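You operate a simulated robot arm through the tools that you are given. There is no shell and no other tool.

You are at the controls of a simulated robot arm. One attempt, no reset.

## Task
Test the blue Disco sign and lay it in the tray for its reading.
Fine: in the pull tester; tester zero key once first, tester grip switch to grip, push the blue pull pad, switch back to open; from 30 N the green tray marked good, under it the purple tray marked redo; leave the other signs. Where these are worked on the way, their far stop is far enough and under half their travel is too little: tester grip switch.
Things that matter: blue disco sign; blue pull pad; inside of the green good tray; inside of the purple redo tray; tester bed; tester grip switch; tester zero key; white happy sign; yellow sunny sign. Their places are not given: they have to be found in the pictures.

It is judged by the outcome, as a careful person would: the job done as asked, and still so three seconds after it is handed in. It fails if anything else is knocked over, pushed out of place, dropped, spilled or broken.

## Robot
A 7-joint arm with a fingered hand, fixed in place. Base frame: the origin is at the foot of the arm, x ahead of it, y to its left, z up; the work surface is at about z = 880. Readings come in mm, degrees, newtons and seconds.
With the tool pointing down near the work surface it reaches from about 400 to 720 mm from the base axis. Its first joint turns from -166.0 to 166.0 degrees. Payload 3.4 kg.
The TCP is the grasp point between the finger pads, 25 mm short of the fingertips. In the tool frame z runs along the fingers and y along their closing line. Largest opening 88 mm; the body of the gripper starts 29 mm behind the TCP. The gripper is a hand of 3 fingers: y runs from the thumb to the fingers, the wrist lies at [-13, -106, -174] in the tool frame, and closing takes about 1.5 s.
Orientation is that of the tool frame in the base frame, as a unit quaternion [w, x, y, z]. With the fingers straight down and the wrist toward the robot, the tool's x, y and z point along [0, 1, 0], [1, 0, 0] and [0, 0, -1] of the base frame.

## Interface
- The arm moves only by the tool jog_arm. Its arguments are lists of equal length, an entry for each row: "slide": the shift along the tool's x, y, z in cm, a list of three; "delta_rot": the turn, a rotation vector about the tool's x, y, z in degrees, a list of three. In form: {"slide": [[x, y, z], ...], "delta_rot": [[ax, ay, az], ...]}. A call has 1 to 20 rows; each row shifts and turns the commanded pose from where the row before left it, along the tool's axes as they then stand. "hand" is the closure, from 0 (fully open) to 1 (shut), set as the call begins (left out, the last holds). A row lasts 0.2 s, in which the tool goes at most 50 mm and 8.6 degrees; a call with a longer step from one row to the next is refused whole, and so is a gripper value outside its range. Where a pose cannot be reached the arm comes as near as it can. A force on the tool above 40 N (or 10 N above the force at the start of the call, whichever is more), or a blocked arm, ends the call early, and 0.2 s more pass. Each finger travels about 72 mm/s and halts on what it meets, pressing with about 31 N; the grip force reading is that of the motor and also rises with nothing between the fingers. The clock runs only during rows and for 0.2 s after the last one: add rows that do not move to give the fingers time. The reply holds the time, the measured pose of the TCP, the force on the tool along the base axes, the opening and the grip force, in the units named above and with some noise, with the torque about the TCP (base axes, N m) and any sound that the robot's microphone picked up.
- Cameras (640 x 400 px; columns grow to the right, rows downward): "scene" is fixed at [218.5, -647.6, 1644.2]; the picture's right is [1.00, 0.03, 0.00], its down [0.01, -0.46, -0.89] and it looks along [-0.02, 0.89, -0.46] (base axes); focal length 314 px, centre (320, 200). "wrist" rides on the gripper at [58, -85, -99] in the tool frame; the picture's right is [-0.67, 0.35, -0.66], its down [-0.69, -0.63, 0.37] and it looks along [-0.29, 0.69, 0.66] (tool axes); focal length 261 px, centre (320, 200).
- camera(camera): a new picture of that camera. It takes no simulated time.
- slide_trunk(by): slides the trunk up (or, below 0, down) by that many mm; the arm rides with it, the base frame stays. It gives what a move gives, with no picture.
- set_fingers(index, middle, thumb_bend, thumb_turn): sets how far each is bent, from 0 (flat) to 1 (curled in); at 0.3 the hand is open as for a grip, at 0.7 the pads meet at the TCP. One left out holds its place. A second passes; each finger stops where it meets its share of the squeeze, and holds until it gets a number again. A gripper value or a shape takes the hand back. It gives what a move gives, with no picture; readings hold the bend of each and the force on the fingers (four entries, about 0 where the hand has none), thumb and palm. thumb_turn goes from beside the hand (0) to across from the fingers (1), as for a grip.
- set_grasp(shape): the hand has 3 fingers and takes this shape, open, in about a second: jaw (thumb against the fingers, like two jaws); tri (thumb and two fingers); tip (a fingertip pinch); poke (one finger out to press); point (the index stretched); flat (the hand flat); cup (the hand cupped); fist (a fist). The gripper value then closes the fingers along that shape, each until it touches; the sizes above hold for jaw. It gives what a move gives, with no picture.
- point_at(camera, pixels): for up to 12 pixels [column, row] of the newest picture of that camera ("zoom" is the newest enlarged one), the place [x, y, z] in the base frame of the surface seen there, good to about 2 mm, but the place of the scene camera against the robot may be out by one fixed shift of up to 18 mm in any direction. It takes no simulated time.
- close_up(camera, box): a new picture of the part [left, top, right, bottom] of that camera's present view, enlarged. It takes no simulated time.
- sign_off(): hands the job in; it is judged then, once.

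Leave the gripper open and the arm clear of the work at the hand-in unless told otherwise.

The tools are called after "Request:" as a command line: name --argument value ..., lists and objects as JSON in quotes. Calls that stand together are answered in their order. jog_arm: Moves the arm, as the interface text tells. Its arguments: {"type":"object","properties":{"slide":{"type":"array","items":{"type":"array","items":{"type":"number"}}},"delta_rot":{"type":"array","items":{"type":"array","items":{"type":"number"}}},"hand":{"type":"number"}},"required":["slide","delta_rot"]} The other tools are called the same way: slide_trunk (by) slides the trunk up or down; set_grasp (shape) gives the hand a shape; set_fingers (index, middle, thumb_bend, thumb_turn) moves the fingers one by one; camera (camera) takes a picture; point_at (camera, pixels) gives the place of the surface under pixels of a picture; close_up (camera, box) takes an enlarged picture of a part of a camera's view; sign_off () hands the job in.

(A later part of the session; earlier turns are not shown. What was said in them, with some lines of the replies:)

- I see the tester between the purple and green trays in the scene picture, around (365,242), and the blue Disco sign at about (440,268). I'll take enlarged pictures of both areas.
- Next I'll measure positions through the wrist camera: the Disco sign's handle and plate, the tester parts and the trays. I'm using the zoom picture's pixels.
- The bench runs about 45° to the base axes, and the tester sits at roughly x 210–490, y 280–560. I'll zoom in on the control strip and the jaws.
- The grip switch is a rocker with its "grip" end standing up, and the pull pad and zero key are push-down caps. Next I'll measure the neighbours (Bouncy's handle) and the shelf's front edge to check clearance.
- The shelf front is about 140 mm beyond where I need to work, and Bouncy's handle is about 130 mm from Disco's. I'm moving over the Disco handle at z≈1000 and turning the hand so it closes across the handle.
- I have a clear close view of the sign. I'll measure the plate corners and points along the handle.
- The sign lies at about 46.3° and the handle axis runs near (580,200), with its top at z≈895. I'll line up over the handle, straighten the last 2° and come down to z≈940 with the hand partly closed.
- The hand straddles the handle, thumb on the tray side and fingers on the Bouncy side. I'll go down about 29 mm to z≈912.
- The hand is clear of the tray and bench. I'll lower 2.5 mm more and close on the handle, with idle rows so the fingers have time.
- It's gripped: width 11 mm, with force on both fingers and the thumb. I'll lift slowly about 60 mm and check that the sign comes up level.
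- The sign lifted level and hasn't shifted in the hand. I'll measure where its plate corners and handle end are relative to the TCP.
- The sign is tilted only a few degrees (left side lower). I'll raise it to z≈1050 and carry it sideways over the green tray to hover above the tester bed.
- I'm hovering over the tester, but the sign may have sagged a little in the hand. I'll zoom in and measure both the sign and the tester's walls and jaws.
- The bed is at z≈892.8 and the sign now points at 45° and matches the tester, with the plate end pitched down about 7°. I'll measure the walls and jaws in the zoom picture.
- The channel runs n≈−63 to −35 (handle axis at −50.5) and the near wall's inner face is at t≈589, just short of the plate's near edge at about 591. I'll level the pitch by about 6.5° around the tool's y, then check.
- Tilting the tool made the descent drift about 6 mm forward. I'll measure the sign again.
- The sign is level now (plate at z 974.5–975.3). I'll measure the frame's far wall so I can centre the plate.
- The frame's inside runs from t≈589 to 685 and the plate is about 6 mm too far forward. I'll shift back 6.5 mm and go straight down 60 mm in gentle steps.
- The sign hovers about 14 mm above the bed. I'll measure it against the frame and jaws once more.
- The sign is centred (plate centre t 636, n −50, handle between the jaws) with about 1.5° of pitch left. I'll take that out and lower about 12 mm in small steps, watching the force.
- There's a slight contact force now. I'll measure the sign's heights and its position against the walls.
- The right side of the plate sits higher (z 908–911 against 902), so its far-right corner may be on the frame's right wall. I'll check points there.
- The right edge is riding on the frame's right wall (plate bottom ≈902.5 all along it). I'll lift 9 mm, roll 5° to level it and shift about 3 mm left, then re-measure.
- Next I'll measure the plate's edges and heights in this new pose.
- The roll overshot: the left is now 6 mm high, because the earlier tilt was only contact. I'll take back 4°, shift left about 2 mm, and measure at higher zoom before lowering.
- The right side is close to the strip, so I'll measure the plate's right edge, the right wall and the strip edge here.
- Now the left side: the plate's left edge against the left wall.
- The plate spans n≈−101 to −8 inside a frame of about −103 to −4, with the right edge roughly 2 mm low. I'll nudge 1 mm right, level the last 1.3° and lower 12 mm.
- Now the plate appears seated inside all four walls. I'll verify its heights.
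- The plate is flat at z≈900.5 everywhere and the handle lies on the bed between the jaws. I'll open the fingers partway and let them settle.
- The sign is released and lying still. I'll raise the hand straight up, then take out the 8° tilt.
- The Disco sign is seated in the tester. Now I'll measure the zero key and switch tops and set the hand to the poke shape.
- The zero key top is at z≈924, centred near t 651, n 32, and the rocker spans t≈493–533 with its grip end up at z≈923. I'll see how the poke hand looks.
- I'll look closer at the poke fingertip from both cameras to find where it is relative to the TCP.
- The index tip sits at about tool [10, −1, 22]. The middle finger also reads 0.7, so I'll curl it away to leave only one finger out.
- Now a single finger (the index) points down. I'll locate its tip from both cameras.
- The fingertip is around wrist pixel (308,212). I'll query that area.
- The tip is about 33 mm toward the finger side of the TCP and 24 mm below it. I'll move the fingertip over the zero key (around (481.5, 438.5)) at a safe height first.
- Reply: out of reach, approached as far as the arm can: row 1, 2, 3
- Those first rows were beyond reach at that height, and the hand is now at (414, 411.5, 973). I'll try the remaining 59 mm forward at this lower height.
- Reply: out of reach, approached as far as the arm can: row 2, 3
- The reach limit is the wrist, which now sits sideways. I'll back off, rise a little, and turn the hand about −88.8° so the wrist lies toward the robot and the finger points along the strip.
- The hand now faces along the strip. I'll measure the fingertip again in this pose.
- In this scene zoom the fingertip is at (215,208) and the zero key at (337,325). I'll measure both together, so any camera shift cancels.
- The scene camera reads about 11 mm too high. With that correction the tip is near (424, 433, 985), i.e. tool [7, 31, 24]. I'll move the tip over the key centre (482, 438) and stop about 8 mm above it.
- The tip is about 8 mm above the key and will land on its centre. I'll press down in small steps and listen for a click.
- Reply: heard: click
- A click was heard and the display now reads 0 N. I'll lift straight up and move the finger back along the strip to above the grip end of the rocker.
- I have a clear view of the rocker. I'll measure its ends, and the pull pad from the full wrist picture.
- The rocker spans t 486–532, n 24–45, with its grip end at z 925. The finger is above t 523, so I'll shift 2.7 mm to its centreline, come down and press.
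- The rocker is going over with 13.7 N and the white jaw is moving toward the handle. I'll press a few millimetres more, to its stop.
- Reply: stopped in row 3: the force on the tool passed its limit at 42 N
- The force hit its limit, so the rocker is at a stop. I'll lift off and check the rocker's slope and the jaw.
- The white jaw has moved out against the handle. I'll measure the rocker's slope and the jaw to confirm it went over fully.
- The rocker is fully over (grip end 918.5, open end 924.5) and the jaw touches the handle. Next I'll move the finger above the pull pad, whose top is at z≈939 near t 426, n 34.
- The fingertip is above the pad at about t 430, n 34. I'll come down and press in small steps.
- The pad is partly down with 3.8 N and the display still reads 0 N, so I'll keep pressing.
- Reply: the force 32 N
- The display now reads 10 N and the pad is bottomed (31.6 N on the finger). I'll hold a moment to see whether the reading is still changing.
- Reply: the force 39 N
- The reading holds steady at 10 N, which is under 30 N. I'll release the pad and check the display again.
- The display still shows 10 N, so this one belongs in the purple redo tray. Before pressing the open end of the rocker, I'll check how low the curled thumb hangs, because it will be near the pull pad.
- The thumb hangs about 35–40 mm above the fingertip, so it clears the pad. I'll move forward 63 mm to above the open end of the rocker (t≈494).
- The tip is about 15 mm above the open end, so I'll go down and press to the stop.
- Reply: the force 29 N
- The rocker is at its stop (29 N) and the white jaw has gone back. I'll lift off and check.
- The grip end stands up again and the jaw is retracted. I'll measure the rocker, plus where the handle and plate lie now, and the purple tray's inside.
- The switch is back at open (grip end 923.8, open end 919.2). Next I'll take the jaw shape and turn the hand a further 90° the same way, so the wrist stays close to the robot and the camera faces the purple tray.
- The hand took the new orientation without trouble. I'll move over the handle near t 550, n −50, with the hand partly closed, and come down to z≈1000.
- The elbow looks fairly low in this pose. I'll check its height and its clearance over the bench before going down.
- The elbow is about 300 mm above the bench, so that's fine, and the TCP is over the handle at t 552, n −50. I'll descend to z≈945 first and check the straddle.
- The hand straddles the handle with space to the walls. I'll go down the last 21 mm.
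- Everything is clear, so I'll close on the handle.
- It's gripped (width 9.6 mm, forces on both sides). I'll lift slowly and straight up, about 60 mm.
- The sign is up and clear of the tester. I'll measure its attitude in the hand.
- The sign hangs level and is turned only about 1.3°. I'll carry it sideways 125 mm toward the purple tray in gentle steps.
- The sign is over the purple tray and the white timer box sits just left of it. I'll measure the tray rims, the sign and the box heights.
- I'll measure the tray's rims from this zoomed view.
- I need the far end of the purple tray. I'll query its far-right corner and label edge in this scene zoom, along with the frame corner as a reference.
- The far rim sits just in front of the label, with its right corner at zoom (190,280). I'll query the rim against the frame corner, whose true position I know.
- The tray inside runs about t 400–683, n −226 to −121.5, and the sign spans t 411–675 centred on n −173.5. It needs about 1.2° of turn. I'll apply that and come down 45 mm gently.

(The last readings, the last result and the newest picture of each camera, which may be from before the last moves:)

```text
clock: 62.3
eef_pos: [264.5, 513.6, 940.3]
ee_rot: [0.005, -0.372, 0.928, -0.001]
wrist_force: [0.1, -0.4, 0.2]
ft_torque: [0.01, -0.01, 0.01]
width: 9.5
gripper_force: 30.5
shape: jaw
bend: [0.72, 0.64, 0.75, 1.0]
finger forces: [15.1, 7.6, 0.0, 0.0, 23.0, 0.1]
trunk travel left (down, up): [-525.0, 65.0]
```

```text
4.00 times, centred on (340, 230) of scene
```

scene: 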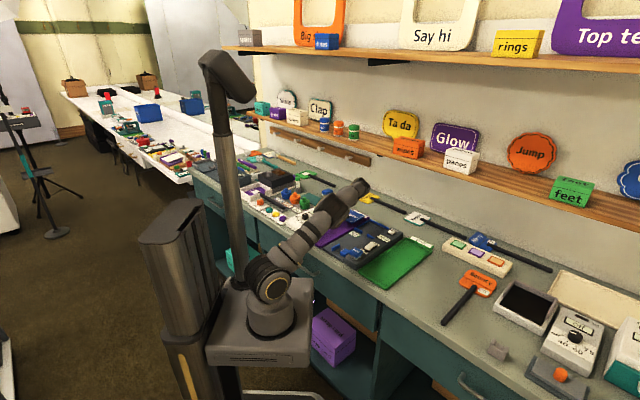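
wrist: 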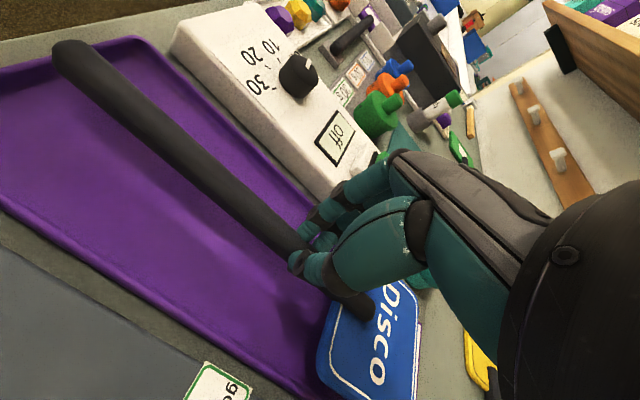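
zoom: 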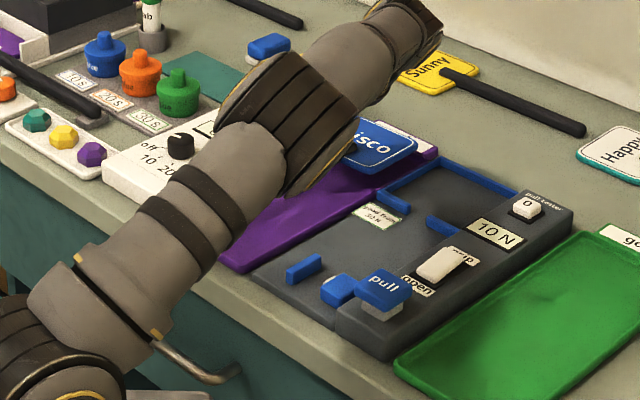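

Next I'll measure the sign against the tray from here and check the elbow's height.

Request:
point_at --camera "zoom" --pixels '[[290, 190], [270, 160], [215, 250], [160, 310], [100, 330]]'

Request:
point_at --camera "wrist" --pixels '[[72, 58], [120, 102], [180, 160], [260, 222], [355, 305], [322, 352], [335, 382], [408, 290], [414, 320], [60, 48], [380, 295], [345, 392]]'

Request:
close_up --camera "wrist" --box '[0, 20, 320, 400]'

```text
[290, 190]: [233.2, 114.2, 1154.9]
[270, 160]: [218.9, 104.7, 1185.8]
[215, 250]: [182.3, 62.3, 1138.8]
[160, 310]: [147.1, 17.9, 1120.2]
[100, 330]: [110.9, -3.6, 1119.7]
```

```text
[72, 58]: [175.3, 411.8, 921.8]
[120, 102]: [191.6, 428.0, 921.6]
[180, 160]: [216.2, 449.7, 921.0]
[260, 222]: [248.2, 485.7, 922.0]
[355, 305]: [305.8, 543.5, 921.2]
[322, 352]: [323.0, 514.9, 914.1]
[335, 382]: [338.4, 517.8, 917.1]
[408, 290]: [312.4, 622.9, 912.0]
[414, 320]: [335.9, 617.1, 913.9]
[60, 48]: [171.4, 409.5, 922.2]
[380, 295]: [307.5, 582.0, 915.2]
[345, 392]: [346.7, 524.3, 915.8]
```

```text
1.05 times, centred on (160, 210) of wrist (not enlarged: the box is as wide or as high as the picture)
```

zoom: 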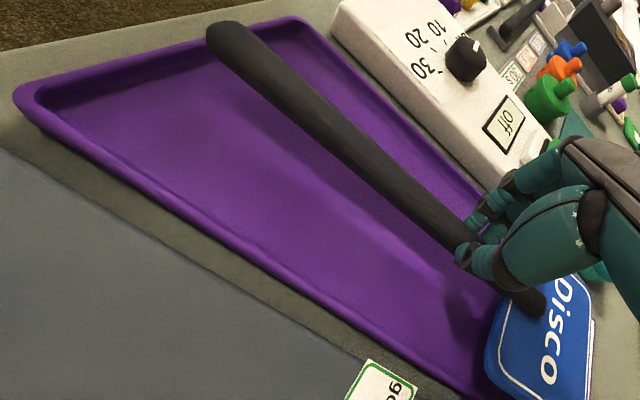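

The sign is aligned now. I'll re-measure the tray's rims from this closer view, including the left one.

Request:
point_at --camera "zoom" --pixels '[[30, 95], [60, 130], [140, 185], [240, 255], [340, 325], [430, 380], [80, 75], [180, 45], [300, 28], [350, 75], [410, 130], [465, 185]]'

```text
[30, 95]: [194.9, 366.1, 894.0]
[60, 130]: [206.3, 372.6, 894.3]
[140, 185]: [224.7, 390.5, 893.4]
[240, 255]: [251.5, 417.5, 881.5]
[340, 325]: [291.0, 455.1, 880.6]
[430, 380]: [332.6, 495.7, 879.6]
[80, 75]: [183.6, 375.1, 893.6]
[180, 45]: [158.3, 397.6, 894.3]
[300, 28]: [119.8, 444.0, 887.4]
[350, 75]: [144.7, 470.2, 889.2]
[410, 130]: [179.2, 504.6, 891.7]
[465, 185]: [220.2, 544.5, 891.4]
```

The tray inside is n −228 to −121 and t 398 to 683, and the sign sits inside on all sides. I'll shift 1.5 mm left and lower about 19 mm.

Request:
jog_arm --slide '[[0, 0.15, 0.3], [0, 0, 0.5], [0, 0, 0.5], [0, 0, 0.4], [0, 0, 0.2], [0, 0, 0]]' --delta_rot '[[0, 0, 0], [0, 0, 0], [0, 0, 0], [0, 0, 0], [0, 0, 0], [0, 0, 0]]'

Request:
camera --camera "wrist"

Request:
point_at --camera "wrist" --pixels '[[60, 48], [120, 102], [180, 160], [260, 222], [355, 305], [322, 352], [335, 382], [408, 290], [412, 320], [380, 295], [345, 392]]'

Request:
close_up --camera "scene" --box '[330, 180, 400, 240]'

```text
clock: 63.7
eef_pos: [264.2, 514.7, 919.5]
ee_rot: [0.005, -0.372, 0.928, -0.001]
wrist_force: [0.3, -0.6, -1.4]
ft_torque: [-0.02, 0.01, -0.03]
width: 9.5
gripper_force: 31.3
shape: jaw
bend: [0.72, 0.64, 0.75, 1.0]
finger forces: [15.3, 7.6, 0.1, 0.1, 23.0, 0.0]
trunk travel left (down, up): [-525.0, 65.0]
```

```text
taken
```

wrist: 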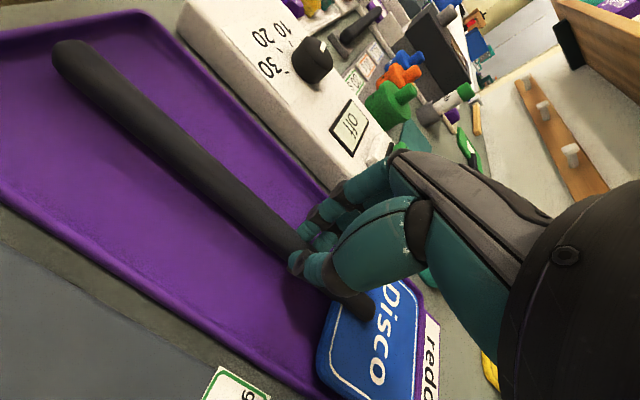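

```text
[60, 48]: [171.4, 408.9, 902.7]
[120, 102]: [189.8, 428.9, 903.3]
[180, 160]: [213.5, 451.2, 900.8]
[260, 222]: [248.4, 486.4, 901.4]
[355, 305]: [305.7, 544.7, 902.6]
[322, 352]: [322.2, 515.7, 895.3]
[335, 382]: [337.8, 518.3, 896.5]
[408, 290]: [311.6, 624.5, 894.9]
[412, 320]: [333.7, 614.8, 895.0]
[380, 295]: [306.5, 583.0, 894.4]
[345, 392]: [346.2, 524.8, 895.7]
```

```text
6.67 times, centred on (365, 210) of scene
```

zoom: 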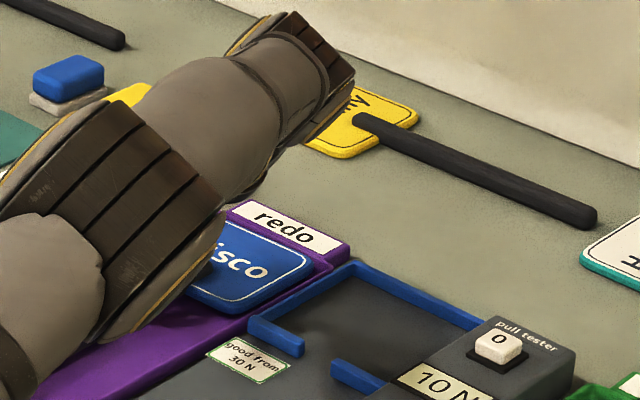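

The plate is about 2 mm above the tray floor, with the purple rim visible beyond its far edge at wrist (422,320). I'll lower 2.5 mm more and open partway.

Request:
jog_arm --slide '[[0, 0, 0.15], [0, 0, 0.1], [0, 0, 0]]' --delta_rot '[[0, 0, 0], [0, 0, 0], [0, 0, 0]]'

Request:
jog_arm --slide '[[0, 0, 0], [0, 0, 0], [0, 0, 0], [0, 0, 0], [0, 0, 0], [0, 0, 0]]' --delta_rot '[[0, 0, 0], [0, 0, 0], [0, 0, 0], [0, 0, 0], [0, 0, 0], [0, 0, 0]]' --hand 0.4

Request:
camera --camera "wrist"

```text
clock: 64.5
eef_pos: [264.4, 513.7, 917.1]
ee_rot: [0.005, -0.373, 0.928, 0.0]
wrist_force: [-0.4, -0.9, -0.1]
ft_torque: [0.03, 0.0, 0.0]
width: 9.3
gripper_force: 31.2
shape: jaw
bend: [0.72, 0.64, 0.75, 1.0]
finger forces: [15.2, 7.9, 0.1, 0.1, 22.8, 0.0]
trunk travel left (down, up): [-525.0, 65.0]
```

```text
clock: 65.9
eef_pos: [264.2, 514.1, 917.6]
ee_rot: [0.005, -0.372, 0.928, 0.0]
wrist_force: [0.5, 0.3, -0.1]
ft_torque: [0.0, -0.01, 0.02]
width: 52.2
gripper_force: 0.0
shape: jaw
bend: [0.29, 0.41, 0.65, 1.0]
finger forces: [0.0, 0.0, 0.0, 0.0, 0.0, 0.1]
trunk travel left (down, up): [-525.0, 65.0]
```

```text
taken
```

wrist: 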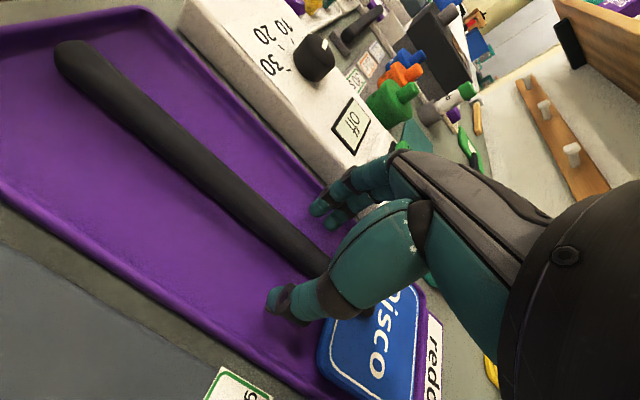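

The sign is released in the tray. I'll raise the hand straight up.

Request:
jog_arm --slide '[[0, 0, -1.0], [0, 0, -2.0], [0, 0, -3.0], [0, 0, -3.5], [0, 0, -3.5], [0, 0, 0]]' --delta_rot '[[0, 0, 0], [0, 0, 0], [0, 0, 0], [0, 0, 0], [0, 0, 0], [0, 0, 0]]'

Request:
camera --camera "wrist"

Request:
close_up --camera "scene" --box '[280, 170, 420, 280]'

```text
clock: 67.3
eef_pos: [262.9, 514.5, 1047.8]
ee_rot: [0.005, -0.372, 0.928, -0.001]
wrist_force: [0.1, 0.1, -1.0]
ft_torque: [0.0, 0.01, 0.01]
width: 52.5
gripper_force: 0.1
shape: jaw
bend: [0.29, 0.41, 0.65, 1.0]
finger forces: [0.0, 0.0, 0.0, 0.1, 0.0, 0.0]
trunk travel left (down, up): [-525.0, 65.0]
```

```text
taken
```

wrist: 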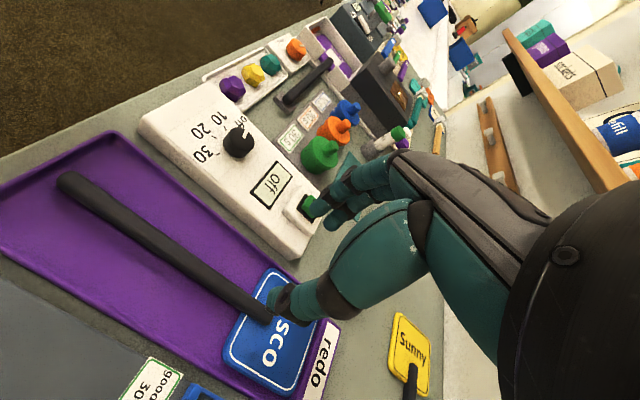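

```text
3.64 times, centred on (350, 225) of scene
```

zoom: 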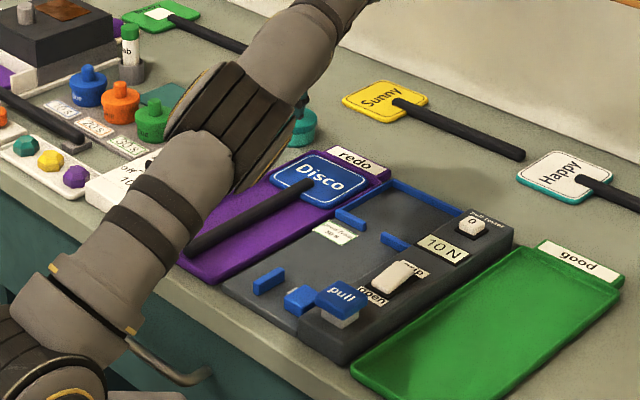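

The sign is lying in the purple tray. I'll verify that it's flat and inside.

Request:
close_up --camera "wrist" --box '[0, 120, 350, 400]'

Request:
point_at --camera "wrist" --pixels '[[62, 180], [120, 225], [190, 270], [240, 305], [230, 350], [275, 388], [265, 275], [310, 340], [290, 375], [250, 320]]'

```text
1.43 times, centred on (175, 260) of wrist
```

zoom: 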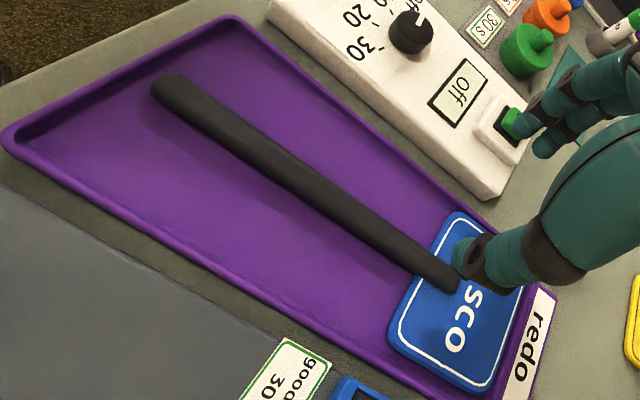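

```text
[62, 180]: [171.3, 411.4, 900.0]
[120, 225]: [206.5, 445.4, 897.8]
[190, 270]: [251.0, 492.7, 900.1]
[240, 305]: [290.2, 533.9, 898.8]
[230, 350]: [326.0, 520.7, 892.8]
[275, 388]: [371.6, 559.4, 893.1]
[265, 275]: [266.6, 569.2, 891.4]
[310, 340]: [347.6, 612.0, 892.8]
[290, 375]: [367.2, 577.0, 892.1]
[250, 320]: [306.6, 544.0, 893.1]
```

The sign lies flat (plate 892–893, handle about 899) and inside the rim on every side. I'll open the hand fully, draw the arm back over the tester at a safe height, and raise it clear.

Request:
jog_arm --slide '[[2.3, -2.75, 0], [2.3, -2.75, 0], [2.3, -2.75, 0], [2.3, -2.75, 0], [2.3, -2.75, 0], [2.3, -2.75, 0], [2.2, -2.7, 0], [0, 0, -3.5], [0, 0, -3.5], [0, 0, -3.5], [0, 0, -3.5], [0, 0, 0]]' --delta_rot '[[0, 0, 0], [0, 0, 0], [0, 0, 0], [0, 0, 0], [0, 0, 0], [0, 0, 0], [0, 0, 0], [0, 0, 0], [0, 0, 0], [0, 0, 0], [0, 0, 0], [0, 0, 0]]' --hand 0.0

Request:
camera --camera "scene"

Request:
close_up --camera "scene" --box '[250, 170, 510, 330]'

```text
clock: 69.9
eef_pos: [278.3, 264.4, 1188.3]
ee_rot: [0.005, -0.372, 0.928, -0.002]
wrist_force: [0.1, 0.0, 0.0]
ft_torque: [0.02, 0.0, -0.01]
width: 87.7
gripper_force: 0.0
shape: jaw
bend: [0.3, 0.3, 0.3, 0.98]
finger forces: [0.0, 0.0, 0.0, 0.0, 0.0, 0.0]
trunk travel left (down, up): [-525.0, 65.0]
```

```text
taken
```

scene: 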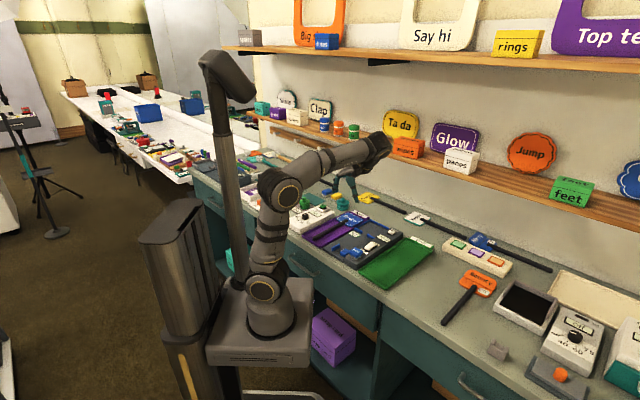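

```text
2.46 times, centred on (380, 250) of scene
```

zoom: 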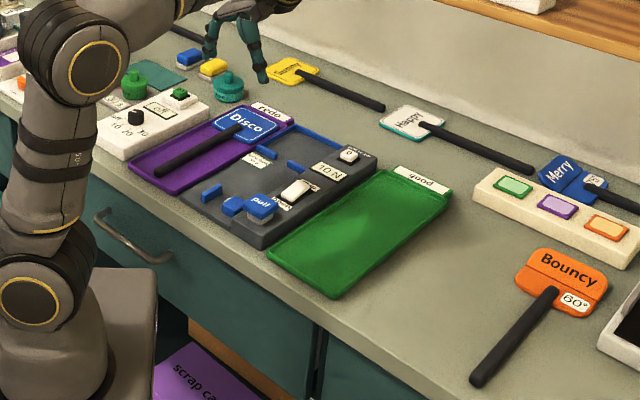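

The Disco sign lies in the purple redo tray, the switch is back at open, and the other signs haven't moved. The hand is open and clear of the work, so I'm handing the job in.

Request:
sign_off

```text
The job is handed in.
```

The Disco sign tested at 10 N, under the 30 N limit, so I laid it in the purple redo tray and handed the job in.

- **Test:** With the sign in the tester bed, I pressed the zero key once and the display went to 0 N. I set the switch to grip and pushed the blue pull pad; the reading stayed at 10 N after I let go. Then I set the switch back to open.
- **Tray:** The sign lies flat and inside the rim on every side.
- **Everything else:** In the last picture the other signs are where they started. The hand is open and the arm is clear of the bench.

On the first try at setting the sign in the tester, its right edge rested on the frame wall. I lifted it slightly and reseated it flat before testing.
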